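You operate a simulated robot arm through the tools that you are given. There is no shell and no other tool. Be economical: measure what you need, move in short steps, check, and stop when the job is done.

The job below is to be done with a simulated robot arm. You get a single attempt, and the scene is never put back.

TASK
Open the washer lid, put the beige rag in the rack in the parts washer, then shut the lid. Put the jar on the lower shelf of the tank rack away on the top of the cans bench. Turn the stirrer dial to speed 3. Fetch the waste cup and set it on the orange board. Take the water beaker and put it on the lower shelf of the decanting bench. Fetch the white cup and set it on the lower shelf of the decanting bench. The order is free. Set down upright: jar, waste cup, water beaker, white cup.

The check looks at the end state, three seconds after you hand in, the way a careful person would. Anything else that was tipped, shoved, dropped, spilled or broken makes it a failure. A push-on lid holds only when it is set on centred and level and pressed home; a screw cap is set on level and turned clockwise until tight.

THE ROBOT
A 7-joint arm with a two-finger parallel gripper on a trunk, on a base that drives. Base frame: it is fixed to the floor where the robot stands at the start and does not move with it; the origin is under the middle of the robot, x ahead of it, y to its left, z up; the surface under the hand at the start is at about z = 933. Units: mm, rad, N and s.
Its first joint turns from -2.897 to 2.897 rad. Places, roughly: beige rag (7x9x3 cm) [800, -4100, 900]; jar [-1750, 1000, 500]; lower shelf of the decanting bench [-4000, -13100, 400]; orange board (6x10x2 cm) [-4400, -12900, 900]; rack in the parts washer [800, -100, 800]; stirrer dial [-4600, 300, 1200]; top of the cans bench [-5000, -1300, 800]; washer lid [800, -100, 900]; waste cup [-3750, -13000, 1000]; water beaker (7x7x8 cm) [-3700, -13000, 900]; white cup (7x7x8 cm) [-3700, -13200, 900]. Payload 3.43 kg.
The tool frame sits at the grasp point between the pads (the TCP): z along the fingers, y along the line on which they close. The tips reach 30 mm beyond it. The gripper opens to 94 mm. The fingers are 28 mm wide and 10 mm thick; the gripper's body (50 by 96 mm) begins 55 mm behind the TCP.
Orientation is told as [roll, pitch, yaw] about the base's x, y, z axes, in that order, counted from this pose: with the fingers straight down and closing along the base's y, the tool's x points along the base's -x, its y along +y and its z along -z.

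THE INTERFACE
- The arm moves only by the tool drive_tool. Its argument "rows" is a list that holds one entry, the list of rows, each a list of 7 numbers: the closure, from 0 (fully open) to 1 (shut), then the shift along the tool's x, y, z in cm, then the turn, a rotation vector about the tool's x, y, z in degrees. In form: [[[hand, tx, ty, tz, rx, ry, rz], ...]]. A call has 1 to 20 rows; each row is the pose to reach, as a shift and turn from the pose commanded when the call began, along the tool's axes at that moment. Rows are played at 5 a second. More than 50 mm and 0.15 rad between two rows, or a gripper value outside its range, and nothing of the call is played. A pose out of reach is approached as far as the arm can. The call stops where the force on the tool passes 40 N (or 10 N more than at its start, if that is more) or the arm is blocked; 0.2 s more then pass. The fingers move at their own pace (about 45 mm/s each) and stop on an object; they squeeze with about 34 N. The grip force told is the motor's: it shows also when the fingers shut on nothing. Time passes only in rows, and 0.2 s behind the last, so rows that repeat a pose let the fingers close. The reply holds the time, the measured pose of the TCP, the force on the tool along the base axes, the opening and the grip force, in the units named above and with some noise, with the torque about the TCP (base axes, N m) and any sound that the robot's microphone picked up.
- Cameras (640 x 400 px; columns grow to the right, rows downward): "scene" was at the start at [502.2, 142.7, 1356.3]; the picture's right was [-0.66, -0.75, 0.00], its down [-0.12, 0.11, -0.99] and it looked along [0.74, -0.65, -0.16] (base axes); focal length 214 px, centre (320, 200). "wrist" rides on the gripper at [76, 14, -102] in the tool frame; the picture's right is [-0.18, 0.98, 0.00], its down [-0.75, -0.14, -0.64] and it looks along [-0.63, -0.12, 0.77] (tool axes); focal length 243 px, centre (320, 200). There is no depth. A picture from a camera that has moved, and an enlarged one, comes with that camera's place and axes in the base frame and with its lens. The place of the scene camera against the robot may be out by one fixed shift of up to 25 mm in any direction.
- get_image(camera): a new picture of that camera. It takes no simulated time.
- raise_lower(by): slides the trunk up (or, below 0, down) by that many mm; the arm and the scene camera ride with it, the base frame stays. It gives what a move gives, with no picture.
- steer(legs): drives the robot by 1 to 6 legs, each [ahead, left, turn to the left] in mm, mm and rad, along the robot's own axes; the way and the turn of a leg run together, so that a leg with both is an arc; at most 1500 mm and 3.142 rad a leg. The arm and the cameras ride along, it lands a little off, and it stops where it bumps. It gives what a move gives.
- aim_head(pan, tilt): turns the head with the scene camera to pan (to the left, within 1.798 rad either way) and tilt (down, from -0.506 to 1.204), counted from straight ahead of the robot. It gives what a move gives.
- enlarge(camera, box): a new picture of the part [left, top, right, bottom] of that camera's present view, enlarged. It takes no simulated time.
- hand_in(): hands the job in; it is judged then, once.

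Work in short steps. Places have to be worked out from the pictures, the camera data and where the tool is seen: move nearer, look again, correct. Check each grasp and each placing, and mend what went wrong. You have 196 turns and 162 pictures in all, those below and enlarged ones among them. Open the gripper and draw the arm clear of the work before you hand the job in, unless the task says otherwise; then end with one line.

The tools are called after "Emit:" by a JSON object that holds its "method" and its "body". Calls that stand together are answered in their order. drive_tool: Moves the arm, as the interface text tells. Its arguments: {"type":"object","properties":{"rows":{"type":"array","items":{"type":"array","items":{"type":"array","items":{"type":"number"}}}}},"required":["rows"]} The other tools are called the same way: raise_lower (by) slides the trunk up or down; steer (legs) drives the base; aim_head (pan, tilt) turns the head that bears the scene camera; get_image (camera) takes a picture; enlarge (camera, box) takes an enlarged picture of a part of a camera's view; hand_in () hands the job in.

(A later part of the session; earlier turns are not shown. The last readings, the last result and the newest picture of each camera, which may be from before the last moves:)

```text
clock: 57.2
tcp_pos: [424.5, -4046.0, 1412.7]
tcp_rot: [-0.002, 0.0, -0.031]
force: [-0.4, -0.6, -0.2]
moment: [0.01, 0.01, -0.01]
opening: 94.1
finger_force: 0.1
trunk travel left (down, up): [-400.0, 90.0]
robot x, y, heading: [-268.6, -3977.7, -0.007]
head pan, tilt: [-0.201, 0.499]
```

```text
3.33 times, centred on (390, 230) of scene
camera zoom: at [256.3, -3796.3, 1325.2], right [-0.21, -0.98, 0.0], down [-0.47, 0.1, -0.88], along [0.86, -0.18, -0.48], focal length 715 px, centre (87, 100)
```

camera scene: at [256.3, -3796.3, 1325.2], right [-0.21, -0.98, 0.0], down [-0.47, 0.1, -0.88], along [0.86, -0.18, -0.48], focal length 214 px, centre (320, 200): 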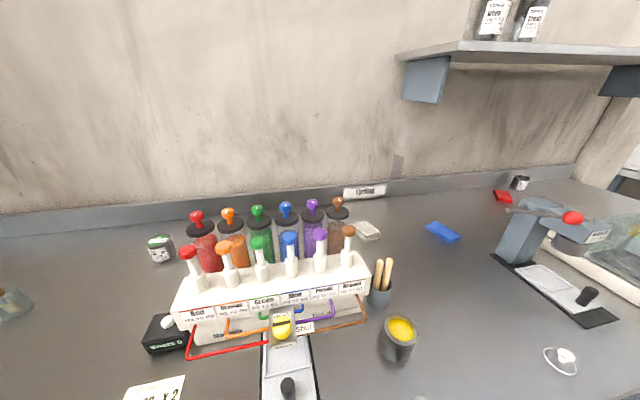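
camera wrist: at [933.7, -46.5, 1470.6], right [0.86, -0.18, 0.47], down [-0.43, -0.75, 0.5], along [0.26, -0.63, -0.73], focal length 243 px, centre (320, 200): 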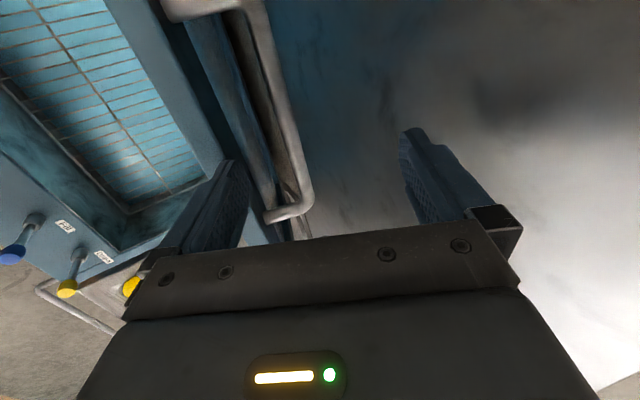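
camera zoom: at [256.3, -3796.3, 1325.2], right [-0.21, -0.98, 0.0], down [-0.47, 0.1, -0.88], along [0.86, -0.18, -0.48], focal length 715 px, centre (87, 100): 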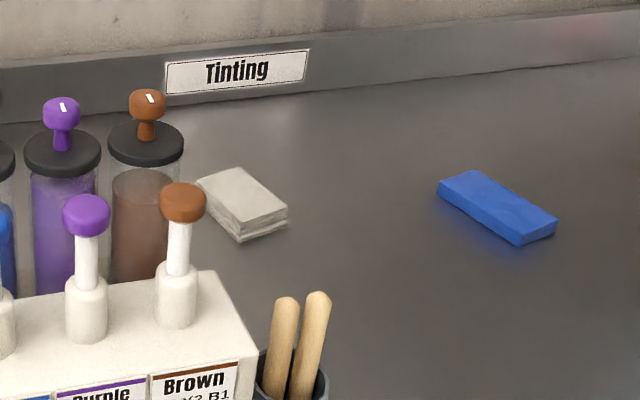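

The rag is folded, its long axis about 13° off x. I'll drive up to the bench so the rag lies about 770 mm ahead.

Emit:
{"method": "steer", "body": {"legs": [[0, -70, 0], [265, 0, 0.01]]}}

Emit:
{"method": "get_image", "body": {"camera": "scene"}}

Emit:
{"method": "get_image", "body": {"camera": "wrist"}}

```text
clock: 59.7
tcp_pos: [659.1, -4108.7, 1413.4]
tcp_rot: [-0.005, -0.001, -0.023]
force: [1.0, -0.4, -0.3]
moment: [0.0, 0.08, 0.0]
opening: 94.1
finger_force: 0.0
trunk travel left (down, up): [-400.0, 90.0]
robot x, y, heading: [-31.8, -4046.5, 0.006]
head pan, tilt: [-0.201, 0.499]
```

```text
126 pictures are left
camera scene: at [488.0, -3861.4, 1325.2], right [-0.2, -0.98, 0.0], down [-0.47, 0.09, -0.88], along [0.86, -0.17, -0.48], focal length 214 px, centre (320, 200)
```

scene: 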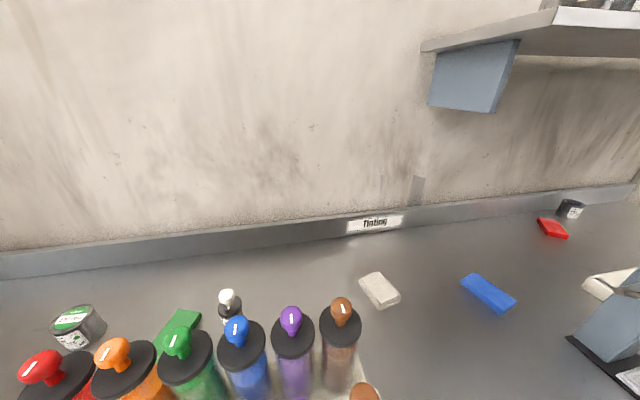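

```text
125 pictures are left
camera wrist: at [583.8, -4093.0, 1515.8], right [0.21, 0.98, 0.0], down [0.75, -0.16, 0.64], along [0.63, -0.13, -0.77], focal length 243 px, centre (320, 200)
```

wrist: 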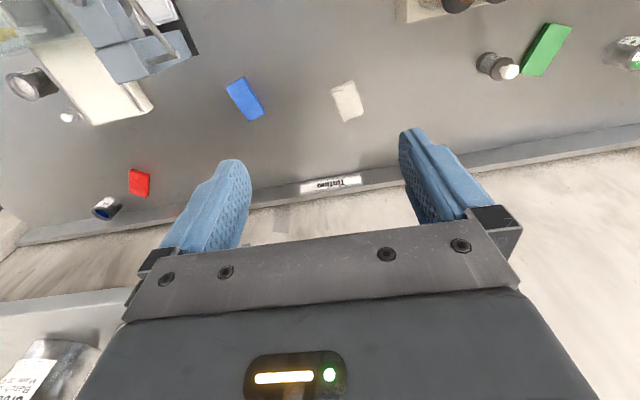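

Both cameras agree: rag at (784, -4065, ~910), clear of the bottles. I'll move above it with a slight yaw.

Emit:
{"method": "drive_tool", "body": {"rows": [[[0, -1.5, 0.5, 4.2, 0, 0, -1], [0, -3, 1, 8.4, 0, 0, -2], [0, -4.5, 1.5, 12.6, 0, 0, -3], [0, -6, 2, 16.8, 0, 0, -4], [0, -7.5, 2.5, 21, 0, 0, -5], [0, -9, 3, 25.2, 0, 0, -6], [0, -10.5, 3.6, 29.4, 0, 0, -7], [0, -12, 4.4, 33.6, 0, 0, -8], [0, -12.5, 4.4, 36.5, 0, 0, -9], [0, -12.5, 4.4, 38.0, 0, 0, -9]]]}}

Emit:
{"method": "get_image", "body": {"camera": "wrist"}}

Emit:
{"method": "get_image", "body": {"camera": "scene"}}

```text
clock: 61.9
tcp_pos: [784.9, -4069.5, 1032.1]
tcp_rot: [-0.002, 0.0, 0.135]
force: [-0.4, 0.4, -1.2]
moment: [0.0, 0.03, 0.0]
opening: 94.0
finger_force: 0.1
trunk travel left (down, up): [-400.0, 90.0]
robot x, y, heading: [-34.0, -4049.5, -0.001]
head pan, tilt: [-0.201, 0.499]
```

```text
124 pictures are left
camera wrist: at [707.8, -4064.6, 1135.9], right [0.05, 1.0, 0.0], down [0.77, -0.04, 0.64], along [0.64, -0.03, -0.77], focal length 243 px, centre (320, 200)
```

wrist: 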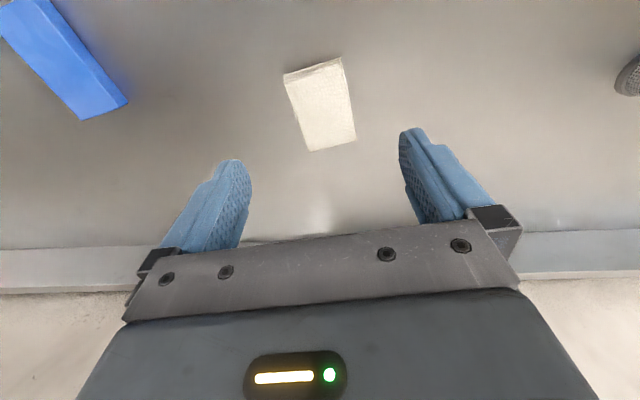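

```text
123 pictures are left
camera scene: at [487.5, -3861.8, 1325.3], right [-0.2, -0.98, 0.0], down [-0.47, 0.09, -0.88], along [0.86, -0.17, -0.48], focal length 214 px, centre (320, 200)
```

scene: 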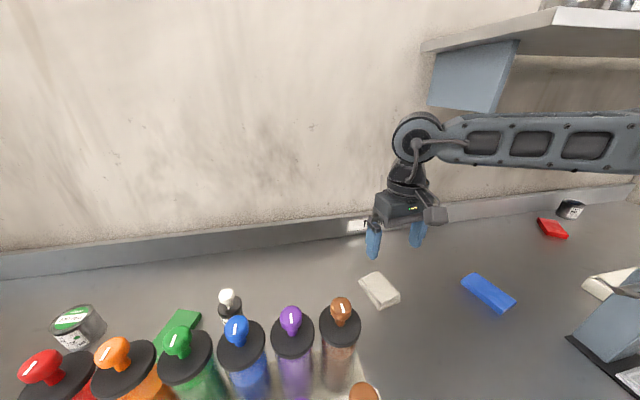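

The rag is centred under the hand and aligned. I'll descend to TCP z≈925 and look.

Emit:
{"method": "drive_tool", "body": {"rows": [[[0, 0, 0, 4, 0, 0, 0], [0, 0, 0, 8, 0, 0, 0], [0, 0, 0, 10.7, 0, 0, 0]]]}}

Emit:
{"method": "get_image", "body": {"camera": "scene"}}

Emit:
{"method": "get_image", "body": {"camera": "wrist"}}

```text
clock: 62.7
tcp_pos: [785.4, -4069.5, 926.4]
tcp_rot: [-0.003, -0.001, 0.133]
force: [-0.4, 0.0, 0.0]
moment: [-0.01, 0.02, -0.01]
opening: 94.3
finger_force: 0.1
trunk travel left (down, up): [-400.0, 90.0]
robot x, y, heading: [-34.2, -4049.0, 0.004]
head pan, tilt: [-0.201, 0.499]
```

```text
122 pictures are left
camera scene: at [487.4, -3861.8, 1325.3], right [-0.2, -0.98, 0.0], down [-0.47, 0.09, -0.88], along [0.86, -0.17, -0.48], focal length 214 px, centre (320, 200)
```

scene: 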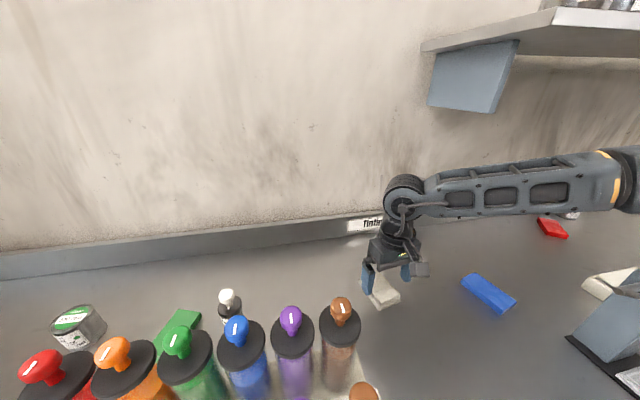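

```text
121 pictures are left
camera wrist: at [708.4, -4065.6, 1029.0], right [0.05, 1.0, 0.0], down [0.77, -0.04, 0.64], along [0.64, -0.03, -0.77], focal length 243 px, centre (320, 200)
```

wrist: 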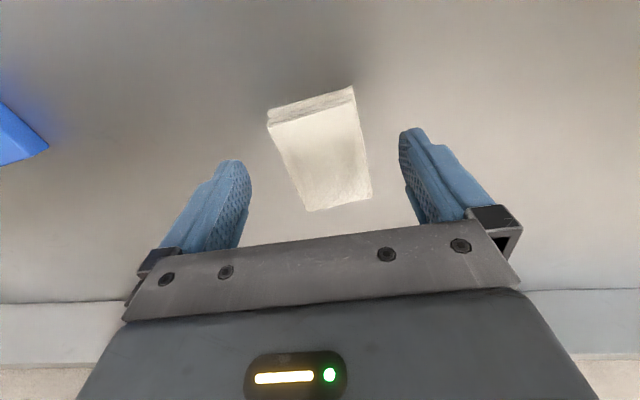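

Triangulation puts the rag's top nearer z≈870. I'll descend further in small steps, guarded by the force stop.

Emit:
{"method": "drive_tool", "body": {"rows": [[[0, -0.5, 0, 1.5, 0, 0, -2], [0, -0.5, 0, 3, 0, 0, -2], [0, -0.5, 0, 4, 0, 0, -2], [0, -0.5, 0, 4.5, 0, 0, -2]]]}}

Emit:
{"method": "get_image", "body": {"camera": "wrist"}}

Emit:
{"method": "enlarge", "body": {"camera": "scene", "box": [320, 220, 480, 320]}}

```text
clock: 63.7
tcp_pos: [789.0, -4068.6, 881.8]
tcp_rot: [-0.001, 0.002, 0.17]
force: [0.0, 0.8, 0.1]
moment: [-0.01, 0.0, 0.01]
opening: 94.2
finger_force: 0.0
trunk travel left (down, up): [-400.0, 90.0]
robot x, y, heading: [-30.1, -4048.5, 0.003]
head pan, tilt: [-0.201, 0.499]
```

```text
120 pictures are left
camera wrist: at [713.2, -4067.7, 983.9], right [0.02, 1.0, 0.0], down [0.77, -0.01, 0.64], along [0.64, -0.01, -0.77], focal length 243 px, centre (320, 200)
```

wrist: 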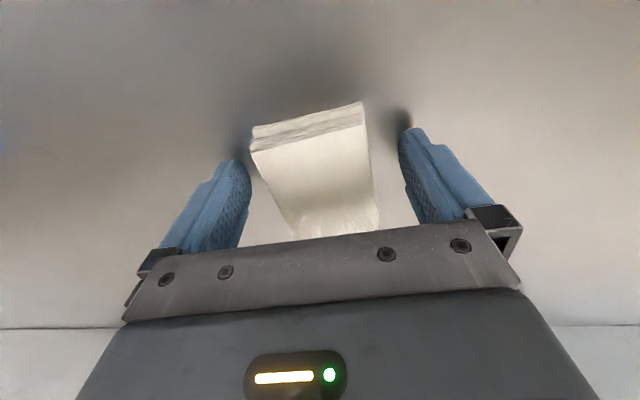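

```text
4.00 times, centred on (400, 270) of scene
camera zoom: at [487.6, -3861.8, 1325.2], right [-0.2, -0.98, 0.0], down [-0.47, 0.09, -0.88], along [0.86, -0.17, -0.48], focal length 858 px, centre (0, -80)
```

zoom: 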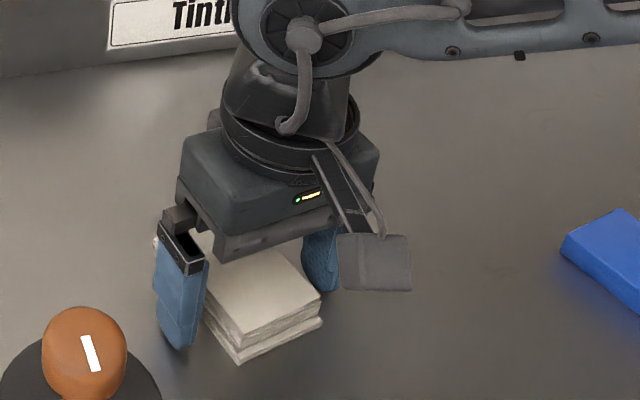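

The fingers straddle the rag near the bench surface. Closing and lifting.

Emit:
{"method": "drive_tool", "body": {"rows": [[[1, 0, 0, 0, 0, 0, 0], [1, 0, 0, 0, 0, 0, 0], [1, 0, 0, 0, 0, 0, 0], [1, 0, 0, 0, 0, 0, 0], [1, 0, 0, 0, 0, 0, 0], [1, 0, 0, -3, 0, 0, 0], [1, 0, 0, -7, 0, 0, 0], [1, 0, 0, -11, 0, 0, 0], [1, 0, 0, -15, 0, 0, 0], [1, 0, 0, -19, 0, 0, 0], [1, 0, 0, -23, 0, 0, 0]]]}}

Emit:
{"method": "get_image", "body": {"camera": "wrist"}}

```text
clock: 66.1
tcp_pos: [790.5, -4068.3, 1111.4]
tcp_rot: [-0.004, 0.001, 0.168]
force: [0.7, 0.5, -0.9]
moment: [0.0, 0.01, -0.01]
opening: 63.3
finger_force: 33.6
trunk travel left (down, up): [-400.0, 90.0]
robot x, y, heading: [-33.3, -4055.2, 0.005]
head pan, tilt: [-0.201, 0.499]
```

```text
118 pictures are left
camera wrist: at [714.2, -4066.7, 1213.9], right [0.02, 1.0, 0.0], down [0.77, -0.01, 0.64], along [0.64, -0.01, -0.77], focal length 243 px, centre (320, 200)
```

wrist: 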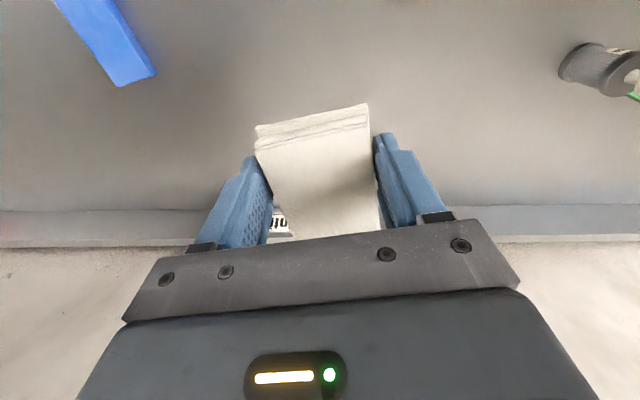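

The rag is held (63 mm). I'll raise and retract, then drive back to the washer.

Emit:
{"method": "drive_tool", "body": {"rows": [[[1, 1.5, 0, -4, 0, 0, 0], [1, 3, 0, -8, 0, 0, 0], [1, 4.5, 0, -12, 0, 0, 0], [1, 6, 0, -16, 0, 0, 0], [1, 7.5, 0, -20, 0, 0, 0], [1, 9, 0, -24, 0, 0, 0], [1, 11, 0, -28, 0, 0, 0]]]}}

Emit:
{"method": "steer", "body": {"legs": [[-240, 0, -0.003], [0, 1400, 0], [0, 1400, 0], [0, 1190, 0], [255, 0, 0]]}}

Emit:
{"method": "aim_head", "body": {"pan": -0.5, "tilt": 0.7}}

Emit:
{"method": "get_image", "body": {"camera": "scene"}}

Emit:
{"method": "get_image", "body": {"camera": "wrist"}}

```text
clock: 67.7
tcp_pos: [679.0, -4086.0, 1391.7]
tcp_rot: [-0.004, -0.001, 0.169]
force: [0.0, -0.2, -0.1]
moment: [0.01, 0.02, -0.01]
opening: 62.9
finger_force: 34.4
trunk travel left (down, up): [-400.0, 90.0]
robot x, y, heading: [-32.3, -4050.3, 0.005]
head pan, tilt: [-0.201, 0.499]
```

```text
clock: 89.7
tcp_pos: [701.9, -113.2, 1391.3]
tcp_rot: [-0.006, 0.0, 0.158]
force: [-0.4, -0.5, -0.6]
moment: [0.0, 0.0, 0.01]
opening: 63.1
finger_force: 33.8
trunk travel left (down, up): [-400.0, 90.0]
robot x, y, heading: [-11.7, -68.8, -0.008]
head pan, tilt: [-0.201, 0.499]
```

```text
clock: 90.5
tcp_pos: [701.6, -113.4, 1392.1]
tcp_rot: [-0.002, 0.001, 0.156]
force: [-0.3, -0.4, -0.2]
moment: [-0.05, 0.01, -0.04]
opening: 62.7
finger_force: 34.2
trunk travel left (down, up): [-400.0, 90.0]
robot x, y, heading: [-13.4, -66.4, -0.012]
head pan, tilt: [-0.499, 0.7]
```

```text
117 pictures are left
camera scene: at [496.9, 91.8, 1307.5], right [-0.49, -0.87, 0.0], down [-0.56, 0.31, -0.77], along [0.67, -0.37, -0.64], focal length 214 px, centre (320, 200)
```

scene: 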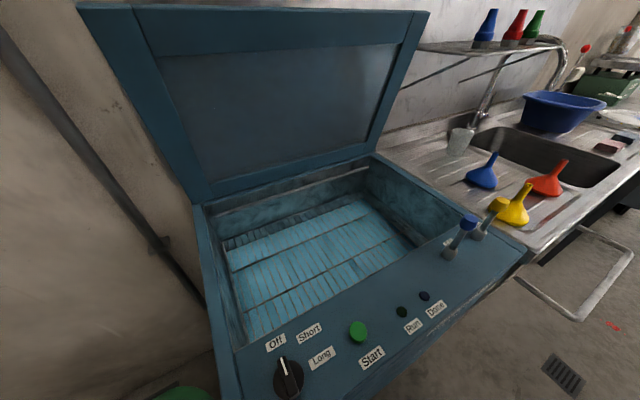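

```text
116 pictures are left
camera wrist: at [624.6, -111.3, 1494.4], right [0.03, 1.0, 0.0], down [0.77, -0.02, 0.64], along [0.64, -0.02, -0.77], focal length 243 px, centre (320, 200)
```

wrist: 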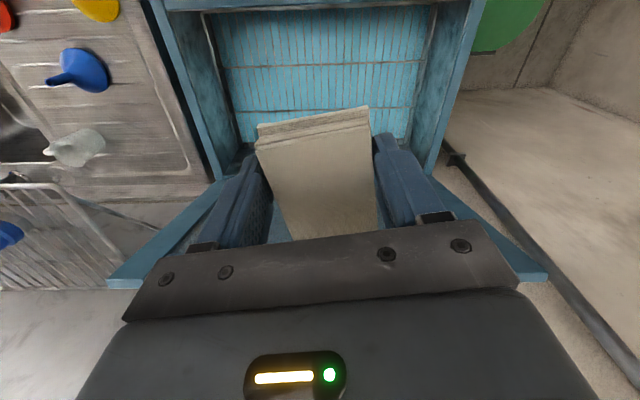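

The lid has stayed open. The rack centre is about (815, -105, ~790), so I'll move over it and lower.

Emit:
{"method": "drive_tool", "body": {"rows": [[[1, -1.2, -0.1, 4, 0, 0, 0], [1, -2.5, -0.2, 8, 0, 0, 0], [1, -3.8, -0.3, 12, 0, 0, 0], [1, -5, -0.4, 16, 0, 0, 0], [1, -6.2, -0.5, 20, 0, 0, 0], [1, -7.5, -0.6, 24, 0, 0, 0], [1, -8.8, -0.7, 28, 0, 0, 0], [1, -10, -0.8, 32, 0, 0, 0], [1, -11.3, -1, 36, 0, 0, 0], [1, -11.3, -1, 39, 0, 0, 0], [1, -11.3, -1, 43, 0, 0, 0]]]}}

Emit:
{"method": "get_image", "body": {"camera": "scene"}}

Emit:
{"method": "get_image", "body": {"camera": "wrist"}}

```text
clock: 92.9
tcp_pos: [814.2, -108.1, 962.8]
tcp_rot: [-0.003, -0.001, 0.155]
force: [0.3, 0.2, -0.7]
moment: [0.02, 0.0, 0.03]
opening: 62.9
finger_force: 33.8
trunk travel left (down, up): [-400.0, 90.0]
robot x, y, heading: [-11.5, -64.6, -0.013]
head pan, tilt: [-0.499, 0.7]
```

```text
115 pictures are left
camera scene: at [496.7, 91.7, 1307.6], right [-0.49, -0.87, 0.0], down [-0.56, 0.31, -0.76], along [0.67, -0.37, -0.64], focal length 214 px, centre (320, 200)
```

scene: 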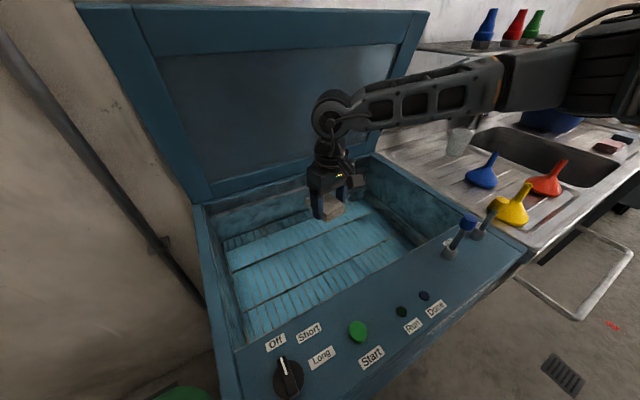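

```text
114 pictures are left
camera wrist: at [737.9, -104.7, 1064.4], right [0.03, 1.0, 0.0], down [0.77, -0.02, 0.64], along [0.64, -0.02, -0.77], focal length 243 px, centre (320, 200)
```

wrist: 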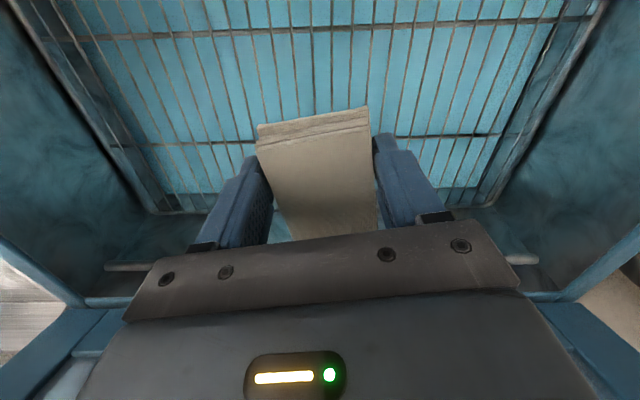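

The rag is over the wire grid, between its cross bars. Lowering until contact.

Emit:
{"method": "drive_tool", "body": {"rows": [[[1, 0, 0, 3, 0, 0, 0], [1, 0, 0, 6, 0, 0, 0], [1, 0, 0, 9, 0, 0, 0], [1, 0, 0, 11, 0, 0, 0], [1, 0, 0, 12, 0, 0, 0], [1, 0, 0, 13, 0, 0, 0], [1, 0, 0, 14, 0, 0, 0], [1, 0, 0, 15, 0, 0, 0], [1, 0, 0, 16, 0, 0, 0]]]}}

Emit:
{"method": "get_image", "body": {"camera": "wrist"}}

Emit:
{"method": "get_image", "body": {"camera": "scene"}}

```text
clock: 95.0
tcp_pos: [815.2, -107.6, 806.5]
tcp_rot: [-0.002, -0.003, 0.154]
force: [-6.9, -1.6, 23.4]
moment: [0.01, 0.35, -0.02]
opening: 62.9
finger_force: 33.6
trunk travel left (down, up): [-400.0, 90.0]
robot x, y, heading: [-16.9, -70.5, -0.011]
head pan, tilt: [-0.499, 0.7]
stopped in row 9: the force on the tool passed its limit at 42 N (the readings are from after the stop); the commanded pose is now the measured one
```

```text
113 pictures are left
camera wrist: at [739.0, -104.9, 908.3], right [0.03, 1.0, 0.0], down [0.76, -0.02, 0.65], along [0.64, -0.02, -0.76], focal length 243 px, centre (320, 200)
```

wrist: 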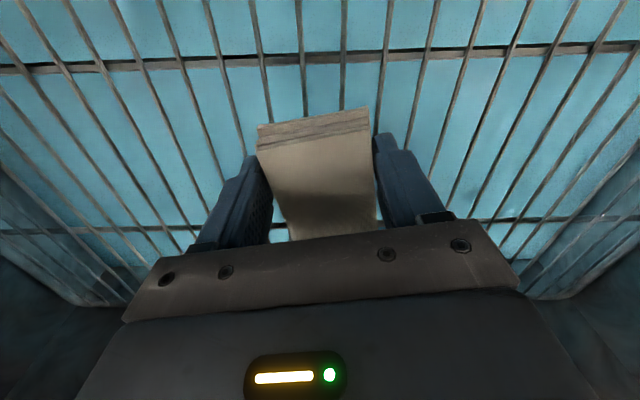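

```text
112 pictures are left
camera scene: at [495.9, 91.6, 1308.0], right [-0.49, -0.87, 0.0], down [-0.56, 0.31, -0.77], along [0.67, -0.37, -0.64], focal length 214 px, centre (320, 200)
```

scene: 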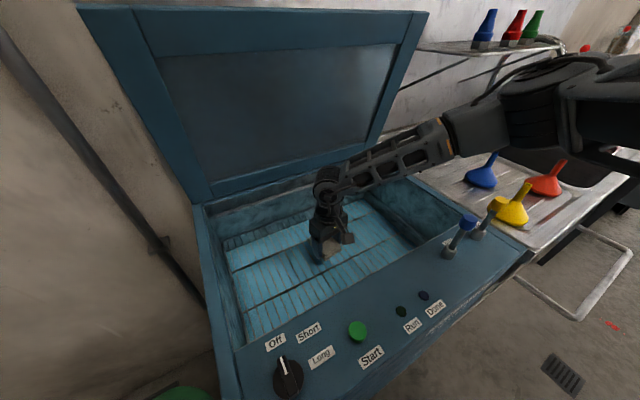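

The rag rests on the rack at z≈776. Releasing and lifting straight out.

Emit:
{"method": "drive_tool", "body": {"rows": [[[1, 0, 0, -0.4, 0, 0, 0], [0.2, 0, 0, -0.4, 0, 0, 0], [0.1, 0, 0, -0.4, 0, 0, 0], [0.0, 0, 0, -0.4, 0, 0, 0], [0, 0, 0, -0.4, 0, 0, 0], [0, 0, 0, -4, 0, 0, 0], [0, 0, 0, -8, 0, 0, 0], [0, 0, 0, -12, 0, 0, 0], [0, 0, 0, -16, 0, 0, 0], [0, 0, 0, -20, 0, 0, 0], [0, 0, 0, -24, 0, 0, 0], [0, 0, 0, -28, 0, 0, 0]]]}}

Emit:
{"method": "get_image", "body": {"camera": "wrist"}}

```text
clock: 97.6
tcp_pos: [815.9, -106.9, 1085.1]
tcp_rot: [-0.002, -0.003, 0.156]
force: [0.1, 0.2, 0.4]
moment: [-0.03, 0.04, 0.03]
opening: 94.0
finger_force: 0.0
trunk travel left (down, up): [-400.0, 90.0]
robot x, y, heading: [-10.5, -70.3, -0.008]
head pan, tilt: [-0.499, 0.7]
```

```text
111 pictures are left
camera wrist: at [738.4, -104.2, 1186.8], right [0.03, 1.0, 0.0], down [0.77, -0.02, 0.64], along [0.64, -0.02, -0.77], focal length 243 px, centre (320, 200)
```

wrist: 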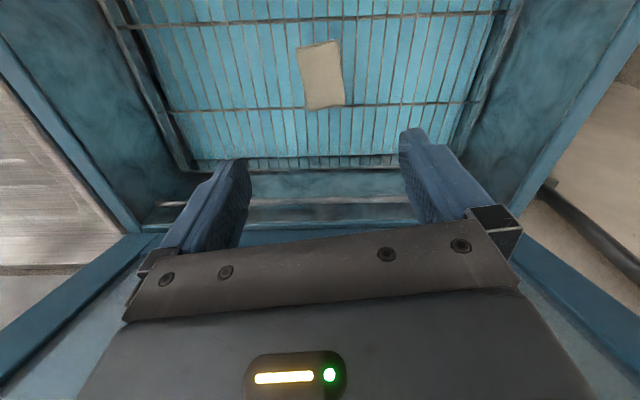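

The rag lies flat on the rack. To close the lid I'll rise, turn the gripper back to close along x, and re-enter the bar cage by the way I left it.

Emit:
{"method": "drive_tool", "body": {"rows": [[[0, 0.9, 0.0, -2.5, 0, 0, 7.6], [0, 1.8, 0.0, -5, 0, 0, 15.2], [0, 2.8, 0.1, -7.5, 0, 0, 22.8], [0, 3.7, 0.1, -10, 0, 0, 30.4], [0, 4.6, 0.1, -12.5, 0, 0, 38], [0, 5.6, 0.1, -15, 0, 0, 45.6], [0, 6.5, 0.1, -17.5, 0, 0, 53.2], [0, 7.4, 0.2, -20, 0, 0, 60.8], [0, 8.4, 0.2, -22.5, 0, 0, 68.4], [0, 9.3, 0.2, -25, 0, 0, 76], [0, 10.2, 0.2, -27.5, 0, 0, 83.6], [0, 11.2, 0.2, -30, 0, 0, 91.2], [0, 12, 0.3, -32.5, 0, 0, 98.9]]]}}

```text
clock: 100.4
tcp_pos: [698.5, -116.5, 1402.8]
tcp_rot: [-0.01, 0.021, -1.552]
force: [-0.5, -0.1, -0.3]
moment: [-0.01, 0.03, -0.03]
opening: 93.7
finger_force: 0.1
trunk travel left (down, up): [-400.0, 90.0]
robot x, y, heading: [-12.6, -66.3, -0.01]
head pan, tilt: [-0.499, 0.7]
```

Emit:
{"method": "drive_tool", "body": {"rows": [[[0, -0.1, 3.4, 0.1, -3.6, 0, 0], [0, -0.2, 6.8, 0.3, -7.2, 0, 0], [0, -0.3, 10.2, 0.6, -10.8, 0, 0], [0, -0.3, 13.6, 0.9, -14.4, 0, 0], [0, -0.4, 17, 1.3, -18, 0, 0], [0, -0.5, 20.4, 1.8, -21.6, 0, 0], [0, -0.6, 23.8, 2.2, -25.2, 0, 0], [0, -0.6, 27.1, 2.6, -28.7, 0, 0]]]}}

Emit:
{"method": "get_image", "body": {"camera": "wrist"}}

```text
clock: 102.2
tcp_pos: [966.8, -130.0, 1383.0]
tcp_rot: [0.504, -0.003, -1.572]
force: [-0.2, 0.0, -0.5]
moment: [0.02, 0.0, -0.02]
opening: 94.3
finger_force: 0.2
trunk travel left (down, up): [-400.0, 90.0]
robot x, y, heading: [-12.0, -65.6, -0.009]
head pan, tilt: [-0.499, 0.7]
```

```text
110 pictures are left
camera wrist: at [930.4, -53.2, 1479.9], right [0.86, -0.18, 0.48], down [-0.43, -0.75, 0.49], along [0.27, -0.63, -0.73], focal length 243 px, centre (320, 200)
```

wrist: 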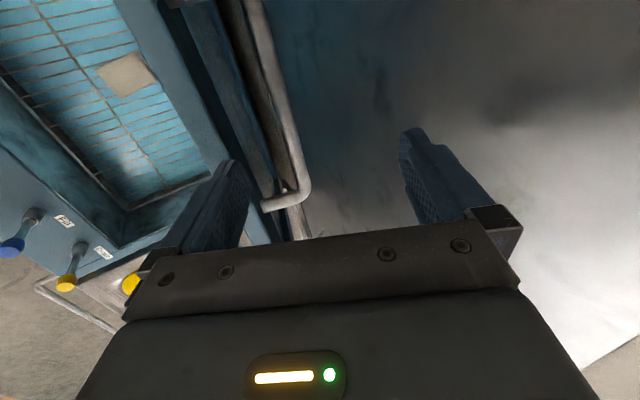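

I'll slide down around the bar, close the cage, and pull the lid toward me.

Emit:
{"method": "drive_tool", "body": {"rows": [[[0, 0, 0, 3, 0, 0, 0], [0, 0, 0, 6, 0, 0, 0], [0, 0, 0, 9.5, 0, 0, 0], [0.6, 0, 0, 9.5, 0, 0, 0], [0.6, 0, 0, 9.5, 0, 0, 0], [0.6, 0, 0, 9.5, 0, 0, 0], [0.6, 0, -1.4, 8.9, -2.5, 0, 0], [0.6, 0, -2.8, 8.3, -5, 0, 0], [0.6, 0, -4.2, 7.7, -7.5, 0, 0], [0.6, 0, -5.5, 7.0, -10, 0, 0], [0.6, 0, -5.5, 7.0, -10, 0, 0]]]}}

Emit:
{"method": "get_image", "body": {"camera": "wrist"}}

Emit:
{"method": "aim_head", "body": {"pan": -0.5, "tilt": 0.4}}

Emit:
{"method": "get_image", "body": {"camera": "scene"}}

```text
clock: 103.1
tcp_pos: [1009.6, -127.7, 1300.7]
tcp_rot: [0.504, -0.002, -1.571]
force: [-0.5, 0.5, -2.9]
moment: [-0.02, -0.09, -0.05]
opening: 60.9
finger_force: 0.9
trunk travel left (down, up): [-400.0, 90.0]
robot x, y, heading: [-13.4, -68.2, -0.01]
head pan, tilt: [-0.499, 0.7]
stopped in row 4: the force on the tool passed its limit at 79 N (the readings are from after the stop); the commanded pose is now the measured one
```

```text
109 pictures are left
camera wrist: at [974.3, -51.9, 1397.5], right [0.86, -0.18, 0.48], down [-0.43, -0.75, 0.5], along [0.27, -0.63, -0.73], focal length 243 px, centre (320, 200)
```

wrist: 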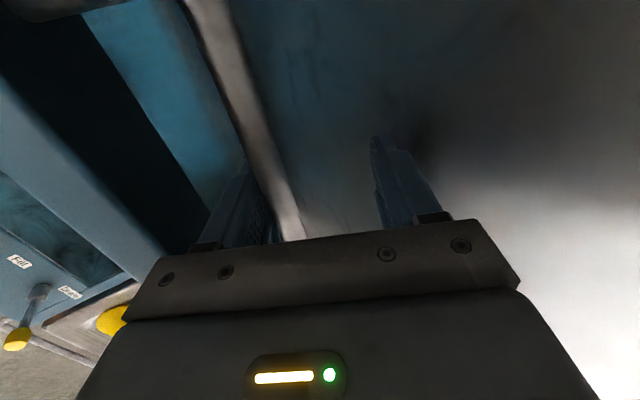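

```text
clock: 103.9
tcp_pos: [1011.1, -127.2, 1301.7]
tcp_rot: [0.506, -0.002, -1.569]
force: [-0.7, 0.1, -0.4]
moment: [0.02, 0.0, -0.01]
opening: 37.6
finger_force: 0.0
trunk travel left (down, up): [-400.0, 90.0]
robot x, y, heading: [-12.0, -63.6, -0.012]
head pan, tilt: [-0.499, 0.4]
```

```text
108 pictures are left
camera scene: at [502.9, 87.8, 1334.3], right [-0.49, -0.87, 0.0], down [-0.34, 0.19, -0.92], along [0.8, -0.45, -0.39], focal length 214 px, centre (320, 200)
```

scene: 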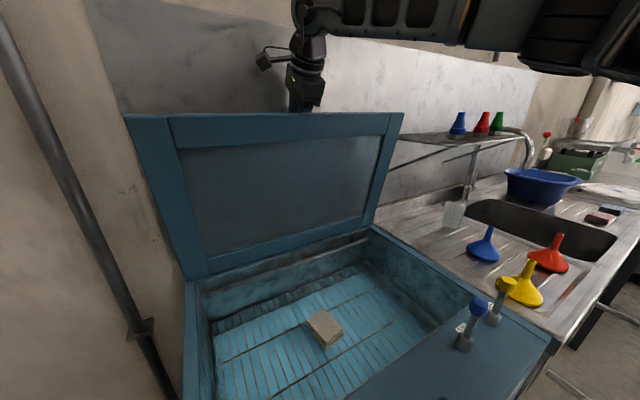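

The cage is closed around the bar (38 mm opening). Now I'll pull toward me along the arc.

Emit:
{"method": "drive_tool", "body": {"rows": [[[0.6, 0, -1.4, -0.6, -2, 0, 0], [0.6, 0, -2.8, -1.2, -4, 0, 0], [0.6, 0, -4.2, -1.8, -6, 0, 0], [0.6, 0, -5.5, -2.4, -8, 0, 0], [0.6, 0, -6.8, -3.0, -10, 0, 0], [0.6, 0, -8.4, -3.4, -10, 0, 0], [0.6, 0, -8.4, -3.4, -10, 0, 0]]]}}

Emit:
{"method": "get_image", "body": {"camera": "wrist"}}

Emit:
{"method": "get_image", "body": {"camera": "scene"}}

```text
clock: 105.5
tcp_pos: [921.0, -128.3, 1291.4]
tcp_rot: [0.681, -0.001, -1.569]
force: [0.0, 0.8, 0.4]
moment: [-0.01, 0.02, -0.03]
opening: 37.4
finger_force: 0.0
trunk travel left (down, up): [-400.0, 90.0]
robot x, y, heading: [-13.8, -68.3, -0.009]
head pan, tilt: [-0.499, 0.4]
```

```text
107 pictures are left
camera wrist: at [868.0, -51.6, 1379.4], right [0.76, -0.18, 0.62], down [-0.51, -0.75, 0.41], along [0.39, -0.63, -0.67], focal length 243 px, centre (320, 200)
```

wrist: 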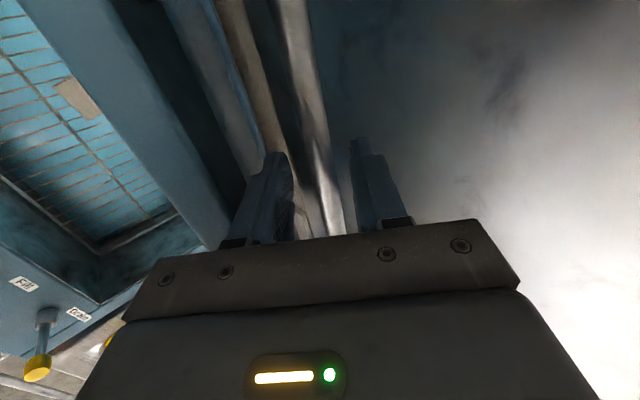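

```text
106 pictures are left
camera scene: at [502.9, 87.7, 1334.4], right [-0.49, -0.87, 0.0], down [-0.34, 0.19, -0.92], along [0.8, -0.45, -0.39], focal length 214 px, centre (320, 200)
```

scene: 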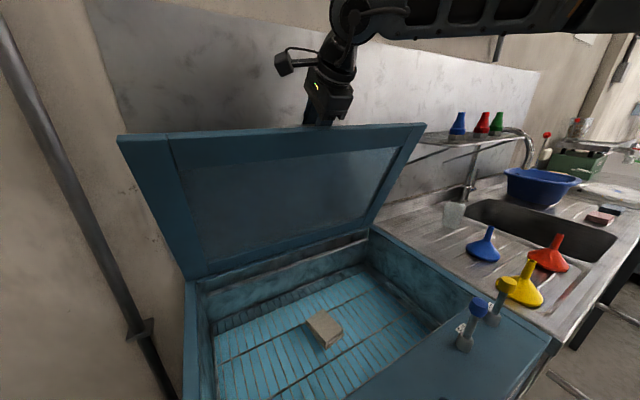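

The lid follows. I'll bring it down along the whole arc inside the cage, stopping a little before closed.

Emit:
{"method": "drive_tool", "body": {"rows": [[[0.6, 0, -3.86, -1.58, -1, 0, 0], [0.6, 0, -7.71, -2.39, -3, 0, 0], [0.6, 0, -10.88, -2.76, -3, 0, 0], [0.6, 0, -14.16, -2.85, -1, 0, 0], [0.6, 0, -17.35, -2.72, 1, 0, 0], [0.6, 0, -20.49, -2.18, 5, 0, 0], [0.6, 0, -23.68, -1.42, 9, 0, 0], [0.6, 0, -26.7, -0.39, 14, 0, 0], [0.6, 0, -29.68, 0.92, 19, 0, 0], [0.6, 0, -32.52, 2.36, 24, 0, 0], [0.6, 0, -35.17, 4.2, 29, 0, 0], [0.6, 0, -35.17, 4.2, 29, 0, 0]]]}}

Emit:
{"method": "get_image", "body": {"camera": "scene"}}

```text
clock: 108.1
tcp_pos: [675.1, -127.9, 1036.4]
tcp_rot: [0.172, 0.0, -1.567]
force: [-0.1, -0.9, 0.6]
moment: [0.01, -0.02, -0.02]
opening: 37.5
finger_force: 0.1
trunk travel left (down, up): [-400.0, 90.0]
robot x, y, heading: [-10.7, -67.9, -0.013]
head pan, tilt: [-0.499, 0.4]
```

```text
105 pictures are left
camera scene: at [502.8, 87.7, 1334.4], right [-0.49, -0.87, 0.0], down [-0.34, 0.19, -0.92], along [0.8, -0.45, -0.39], focal length 214 px, centre (320, 200)
```

scene: 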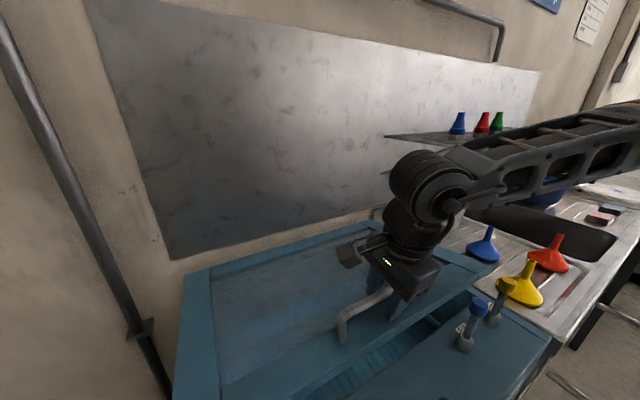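

Emit:
{"method": "drive_tool", "body": {"rows": [[[0.6, 0, -0.8, 1.6, 3, 0, 0], [0.6, 0, -1.5, 3.2, 6, 0, 0], [0.6, 0, -2.2, 4.8, 9.5, 0, 0], [0.6, 0, -2.2, 5.2, 9.5, 0, 0], [0.6, 0, -2.2, 5.2, 9.5, 0, 0]]]}}

Emit:
{"method": "get_image", "body": {"camera": "scene"}}

Emit:
{"method": "get_image", "body": {"camera": "wrist"}}

```text
clock: 109.3
tcp_pos: [662.6, -128.6, 982.3]
tcp_rot: [0.009, -0.001, -1.569]
force: [0.7, -0.3, 0.3]
moment: [0.0, 0.01, 0.0]
opening: 37.7
finger_force: 0.1
trunk travel left (down, up): [-400.0, 90.0]
robot x, y, heading: [-8.8, -63.8, -0.006]
head pan, tilt: [-0.499, 0.4]
```

```text
104 pictures are left
camera scene: at [502.9, 87.7, 1334.4], right [-0.49, -0.87, 0.0], down [-0.34, 0.19, -0.92], along [0.8, -0.45, -0.39], focal length 214 px, centre (320, 200)
```

scene: 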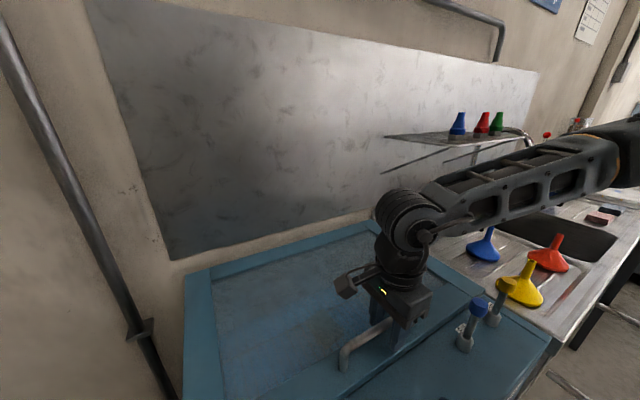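

```text
103 pictures are left
camera wrist: at [675.2, -53.0, 1084.1], right [0.98, -0.18, 0.01], down [-0.15, -0.75, 0.64], along [-0.11, -0.63, -0.77], focal length 243 px, centre (320, 200)
```

wrist: 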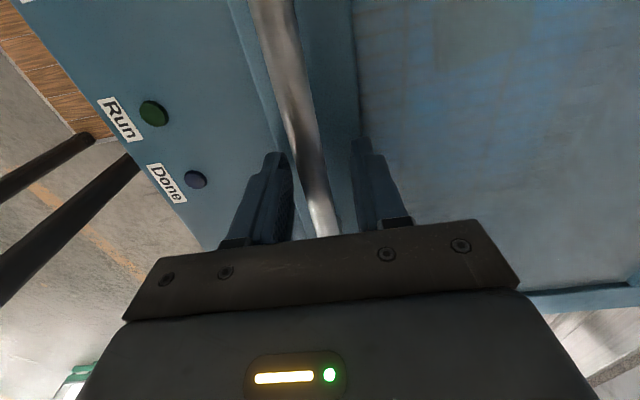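

The lid is shut. I'll open, rise, and turn the gripper back.

Emit:
{"method": "drive_tool", "body": {"rows": [[[0, 0, 0, 0, 0, 0, 0], [0, 0, 0, 0, 0, 0, 0], [0, 0, 0, 0, 0, 0, 0], [0, 0, 0, -4, 0, 0, 0], [0, 0, 0, -8, 0, 0, 0], [0, 0, 0, -12, 0, 0, 0], [0, 0, 0, -16, 0, 0, -7.5], [0, 0, 0, -20, 0, 0, -15], [0, 0, 0, -24, 0, 0, -22.5], [0, 0, 0, -28, 0, 0, -30], [0, 0, 0, -32, 0, 0, -37.5], [0, 0, 0, -36, 0, 0, -45], [0, 0, 0, -40, 0, 0, -52.5], [0, 0, 0, -42, 0, 0, -60], [0, 0, 0, -42, 0, 0, -67.5], [0, 0, 0, -42, 0, 0, -75], [0, 0, 0, -42, 0, 0, -82.5], [0, 0, 0, -42, 0, 0, -90]]]}}

Emit:
{"method": "aim_head", "body": {"pan": 1.79, "tilt": 0.3}}

Emit:
{"method": "get_image", "body": {"camera": "scene"}}

```text
clock: 113.1
tcp_pos: [657.2, -127.6, 1402.9]
tcp_rot: [-0.001, -0.009, 0.003]
force: [0.4, -0.2, 0.6]
moment: [0.02, 0.01, -0.03]
opening: 94.0
finger_force: 0.0
trunk travel left (down, up): [-400.0, 90.0]
robot x, y, heading: [-11.1, -65.5, -0.009]
head pan, tilt: [-0.499, 0.4]
```

```text
clock: 115.2
tcp_pos: [657.7, -127.6, 1403.2]
tcp_rot: [-0.001, -0.009, -0.001]
force: [-1.4, -0.4, 0.2]
moment: [0.04, 0.02, -0.03]
opening: 94.0
finger_force: 0.1
trunk travel left (down, up): [-400.0, 90.0]
robot x, y, heading: [-8.2, -65.3, -0.009]
head pan, tilt: [1.791, 0.3]
```

```text
102 pictures are left
camera scene: at [402.6, 224.2, 1343.6], right [0.98, 0.21, 0.0], down [0.06, -0.29, -0.96], along [-0.2, 0.93, -0.3], focal length 214 px, centre (320, 200)
```

scene: 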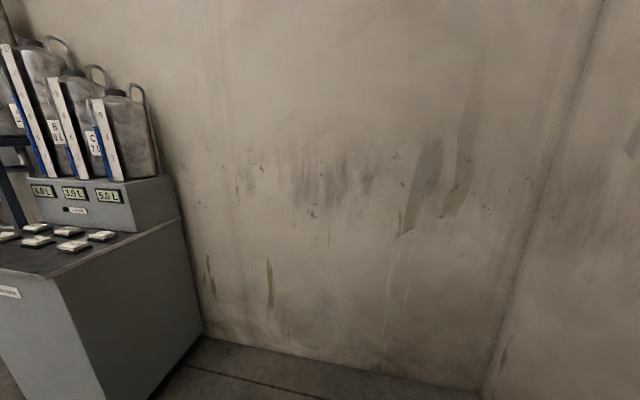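

I'll back away, turn left to face the +y wall, and survey.

Emit:
{"method": "steer", "body": {"legs": [[-400, 0, 0], [0, -250, 0], [0, 0, 1.58], [0, 1300, 0]]}}

Emit:
{"method": "aim_head", "body": {"pan": 0.1, "tilt": 0.4}}

Emit:
{"method": "get_image", "body": {"camera": "scene"}}

```text
clock: 129.1
tcp_pos: [-1636.4, 363.7, 1402.2]
tcp_rot: [-0.003, -0.008, 1.569]
force: [-0.3, 0.6, 0.0]
moment: [0.02, 0.01, -0.02]
opening: 94.0
finger_force: 0.1
trunk travel left (down, up): [-400.0, 90.0]
robot x, y, heading: [-1700.9, -306.6, 1.56]
head pan, tilt: [1.791, 0.3]
```

```text
clock: 130.8
tcp_pos: [-1636.6, 364.8, 1402.2]
tcp_rot: [-0.002, -0.009, 1.569]
force: [0.7, 0.4, 0.0]
moment: [-0.02, 0.0, -0.04]
opening: 94.0
finger_force: 0.1
trunk travel left (down, up): [-400.0, 90.0]
robot x, y, heading: [-1700.8, -301.5, 1.557]
head pan, tilt: [0.099, 0.4]
```

```text
101 pictures are left
camera scene: at [-1907.2, 201.8, 1334.4], right [1.0, 0.09, 0.0], down [0.03, -0.39, -0.92], along [-0.08, 0.92, -0.39], focal length 214 px, centre (320, 200)
```

scene: 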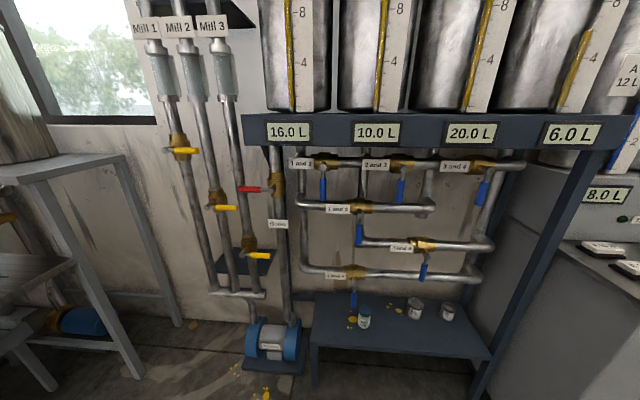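

Emit:
{"method": "enlarge", "body": {"camera": "scene", "box": [300, 260, 500, 385]}}

```text
3.20 times, centred on (400, 322) of scene
camera zoom: at [-1907.2, 201.8, 1334.4], right [1.0, 0.09, 0.0], down [0.03, -0.39, -0.92], along [-0.08, 0.92, -0.39], focal length 686 px, centre (64, -192)
```

zoom: 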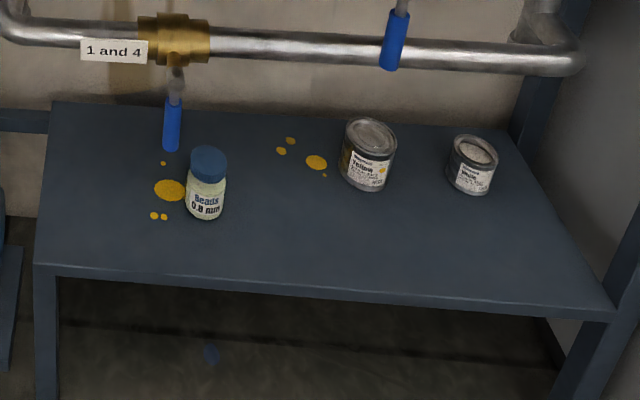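

The jar is the "Beads 0.8 mm" bottle with the blue cap at about (-1774, 878), z 455–565, under the tank platform and pipes. I'll lower the trunk and drive closer, then approach with a forward-tilted tool.

Emit:
{"method": "raise_lower", "body": {"by": -400}}

Emit:
{"method": "steer", "body": {"legs": [[0, 70, 0.012], [200, 0, 0]]}}

Emit:
{"method": "aim_head", "body": {"pan": 0, "tilt": 0.45}}

Emit:
{"method": "get_image", "body": {"camera": "scene"}}

```text
clock: 134.6
tcp_pos: [-1636.4, 365.1, 1002.9]
tcp_rot: [-0.002, -0.01, 1.568]
force: [-0.1, -0.4, 0.2]
moment: [0.02, 0.02, 0.01]
opening: 93.8
finger_force: 0.0
trunk travel left (down, up): [0.0, 490.0]
robot x, y, heading: [-1701.0, -303.1, 1.559]
head pan, tilt: [0.099, 0.4]
```

```text
clock: 136.8
tcp_pos: [-1714.8, 569.0, 1002.2]
tcp_rot: [-0.002, -0.008, 1.581]
force: [-0.7, -1.9, 0.5]
moment: [0.01, -0.03, -0.01]
opening: 94.1
finger_force: 0.0
trunk travel left (down, up): [0.0, 490.0]
robot x, y, heading: [-1770.0, -104.0, 1.564]
head pan, tilt: [0.099, 0.4]
```

```text
clock: 137.5
tcp_pos: [-1714.1, 568.3, 1001.0]
tcp_rot: [-0.001, -0.009, 1.58]
force: [0.0, 0.6, 0.6]
moment: [-0.01, 0.02, -0.02]
opening: 94.2
finger_force: 0.1
trunk travel left (down, up): [0.0, 490.0]
robot x, y, heading: [-1770.1, -102.5, 1.573]
head pan, tilt: [0.0, 0.45]
```

```text
99 pictures are left
camera scene: at [-1974.2, 401.1, 929.7], right [1.0, 0.0, 0.0], down [0.0, -0.44, -0.9], along [0.0, 0.9, -0.44], focal length 214 px, centre (320, 200)
```

scene: 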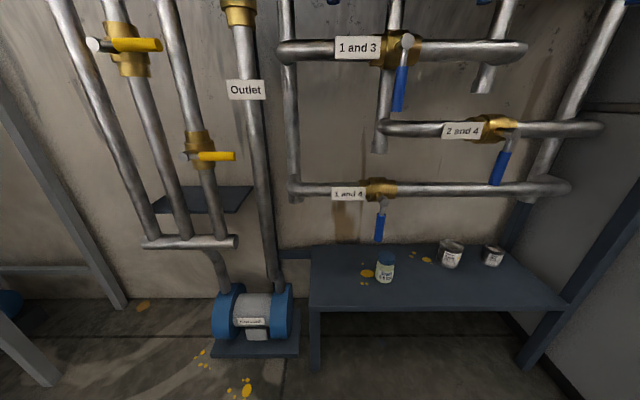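

Emit:
{"method": "get_image", "body": {"camera": "wrist"}}

Emit:
{"method": "enlarge", "body": {"camera": "scene", "box": [300, 170, 460, 310]}}

```text
98 pictures are left
camera wrist: at [-1727.3, 490.9, 1104.2], right [-0.98, 0.17, 0.0], down [0.13, 0.75, 0.65], along [0.11, 0.64, -0.76], focal length 243 px, centre (320, 200)
```

wrist: 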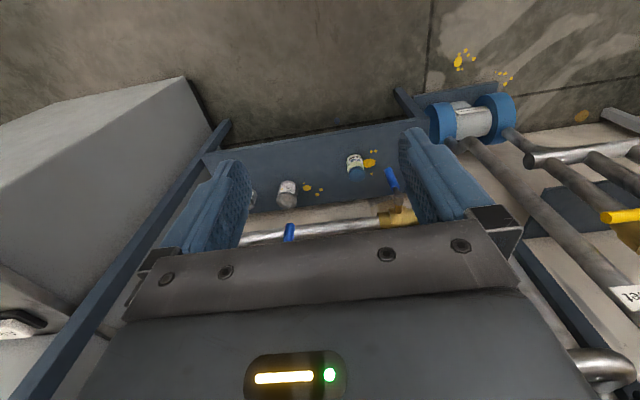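

```text
2.86 times, centred on (380, 240) of scene
camera zoom: at [-1974.2, 401.1, 929.7], right [1.0, 0.0, 0.0], down [0.0, -0.44, -0.9], along [0.0, 0.9, -0.44], focal length 613 px, centre (149, 86)
```

zoom: 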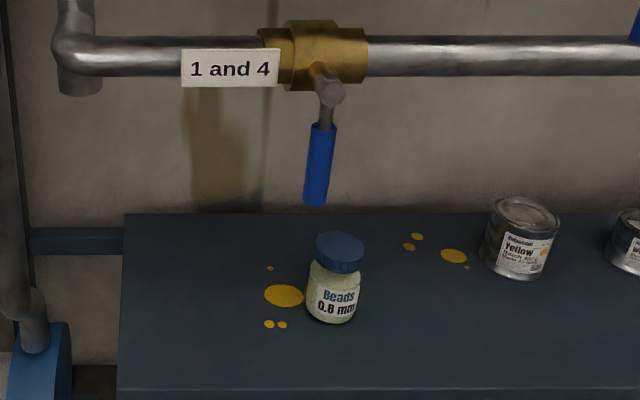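

Combining wrist and head views, the jar is near (-1770, ~920), z ≈ 390–510, with a pipe in front of and above it at (y≈860, z≈745) and a valve handle to its left. I'll lower the hand with 50° forward tilt while still clear, then approach horizontally under the pipe.

Emit:
{"method": "drive_tool", "body": {"rows": [[[0, -0.5, 0.5, 4.4, 0, -4.2, 0], [0, -1, 0.9, 8.8, 0, -8.3, 0], [0, -1.6, 1.4, 13.2, 0, -12.5, 0], [0, -2.2, 1.9, 17.6, 0, -16.7, 0], [0, -2.8, 2.3, 22, 0, -20.8, 0], [0, -3.4, 2.8, 26.4, 0, -25, 0], [0, -4, 3.3, 30.8, 0, -29.2, 0], [0, -4.7, 3.7, 35.2, 0, -33.3, 0], [0, -5.4, 4.2, 39.6, 0, -37.5, 0], [0, -6, 4.7, 44, 0, -41.7, 0], [0, -6.6, 5.1, 48.5, 0, -45.8, 0], [0, -7.2, 5.6, 53, 0, -50, 0], [0, -7.2, 5.6, 53, 0, -50, 0]]]}}

Emit:
{"method": "get_image", "body": {"camera": "wrist"}}

```text
clock: 140.3
tcp_pos: [-1784.8, 626.9, 527.3]
tcp_rot: [-0.011, -0.701, 1.598]
force: [0.8, 0.1, -0.7]
moment: [-0.03, 0.0, 0.02]
opening: 93.9
finger_force: 0.1
out of reach, approached as far as the arm can: row 11, 12, 13
trunk travel left (down, up): [0.0, 490.0]
robot x, y, heading: [-1771.9, -101.3, 1.565]
head pan, tilt: [0.0, 0.45]
```

```text
96 pictures are left
camera wrist: at [-1795.6, 502.7, 556.1], right [-0.99, 0.12, 0.11], down [0.13, 0.17, 0.98], along [0.1, 0.98, -0.18], focal length 243 px, centre (320, 200)
```

wrist: 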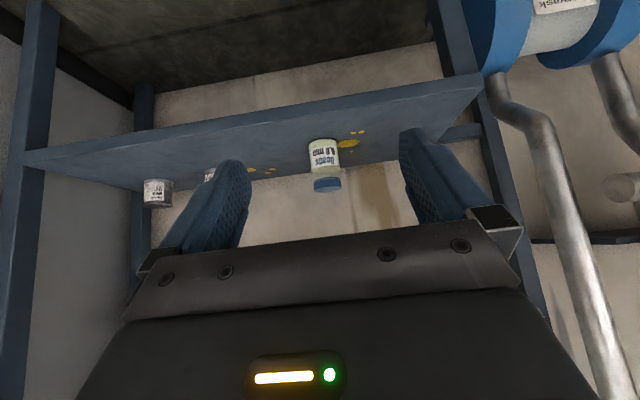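

Two wrist views agree: jar at (-1771, ~948), shelf z≈362, jar top ≈460. The arm ran out of reach low and close in, so I'll test whether stretching forward lets it go lower.

Emit:
{"method": "drive_tool", "body": {"rows": [[[0, -2.4, 0, 2.4, 0, 0, 0], [0, -4.8, 0, 4.8, 0, 0, 0], [0, -7.1, 0, 7.1, 0, 0, 0], [0, -7.1, 0, 7.1, 0, 0, 0]]]}}

```text
clock: 141.3
tcp_pos: [-1785.2, 729.2, 517.7]
tcp_rot: [-0.011, -0.699, 1.601]
force: [-0.1, -0.7, -0.5]
moment: [0.02, 0.02, -0.03]
opening: 93.8
finger_force: 0.1
trunk travel left (down, up): [0.0, 490.0]
robot x, y, heading: [-1768.3, -99.8, 1.568]
head pan, tilt: [0.0, 0.45]
```

Emit:
{"method": "drive_tool", "body": {"rows": [[[0, 1.9, 0, 2.3, 0, 0, 0], [0, 3.9, 0, 4.6, 0, 0, 0], [0, 5.8, 0, 6.9, 0, 0, 0], [0, 5.8, 0, 6.9, 0, 0, 0]]]}}

Emit:
{"method": "get_image", "body": {"camera": "scene"}}

```text
clock: 142.3
tcp_pos: [-1782.3, 730.6, 440.8]
tcp_rot: [-0.014, -0.699, 1.601]
force: [-0.7, 0.3, -0.7]
moment: [-0.01, 0.04, 0.0]
opening: 94.2
finger_force: 0.0
out of reach, approached as far as the arm can: row 3, 4
trunk travel left (down, up): [0.0, 490.0]
robot x, y, heading: [-1771.2, -100.4, 1.571]
head pan, tilt: [0.0, 0.45]
```

```text
95 pictures are left
camera scene: at [-1974.2, 401.1, 929.7], right [1.0, 0.0, 0.0], down [0.0, -0.44, -0.9], along [0.0, 0.9, -0.44], focal length 214 px, centre (320, 200)
```

scene: 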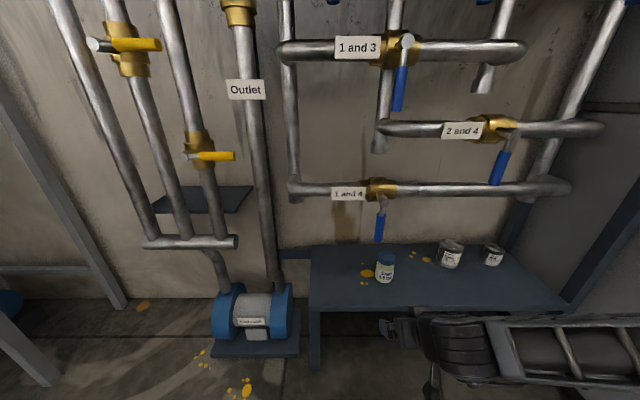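

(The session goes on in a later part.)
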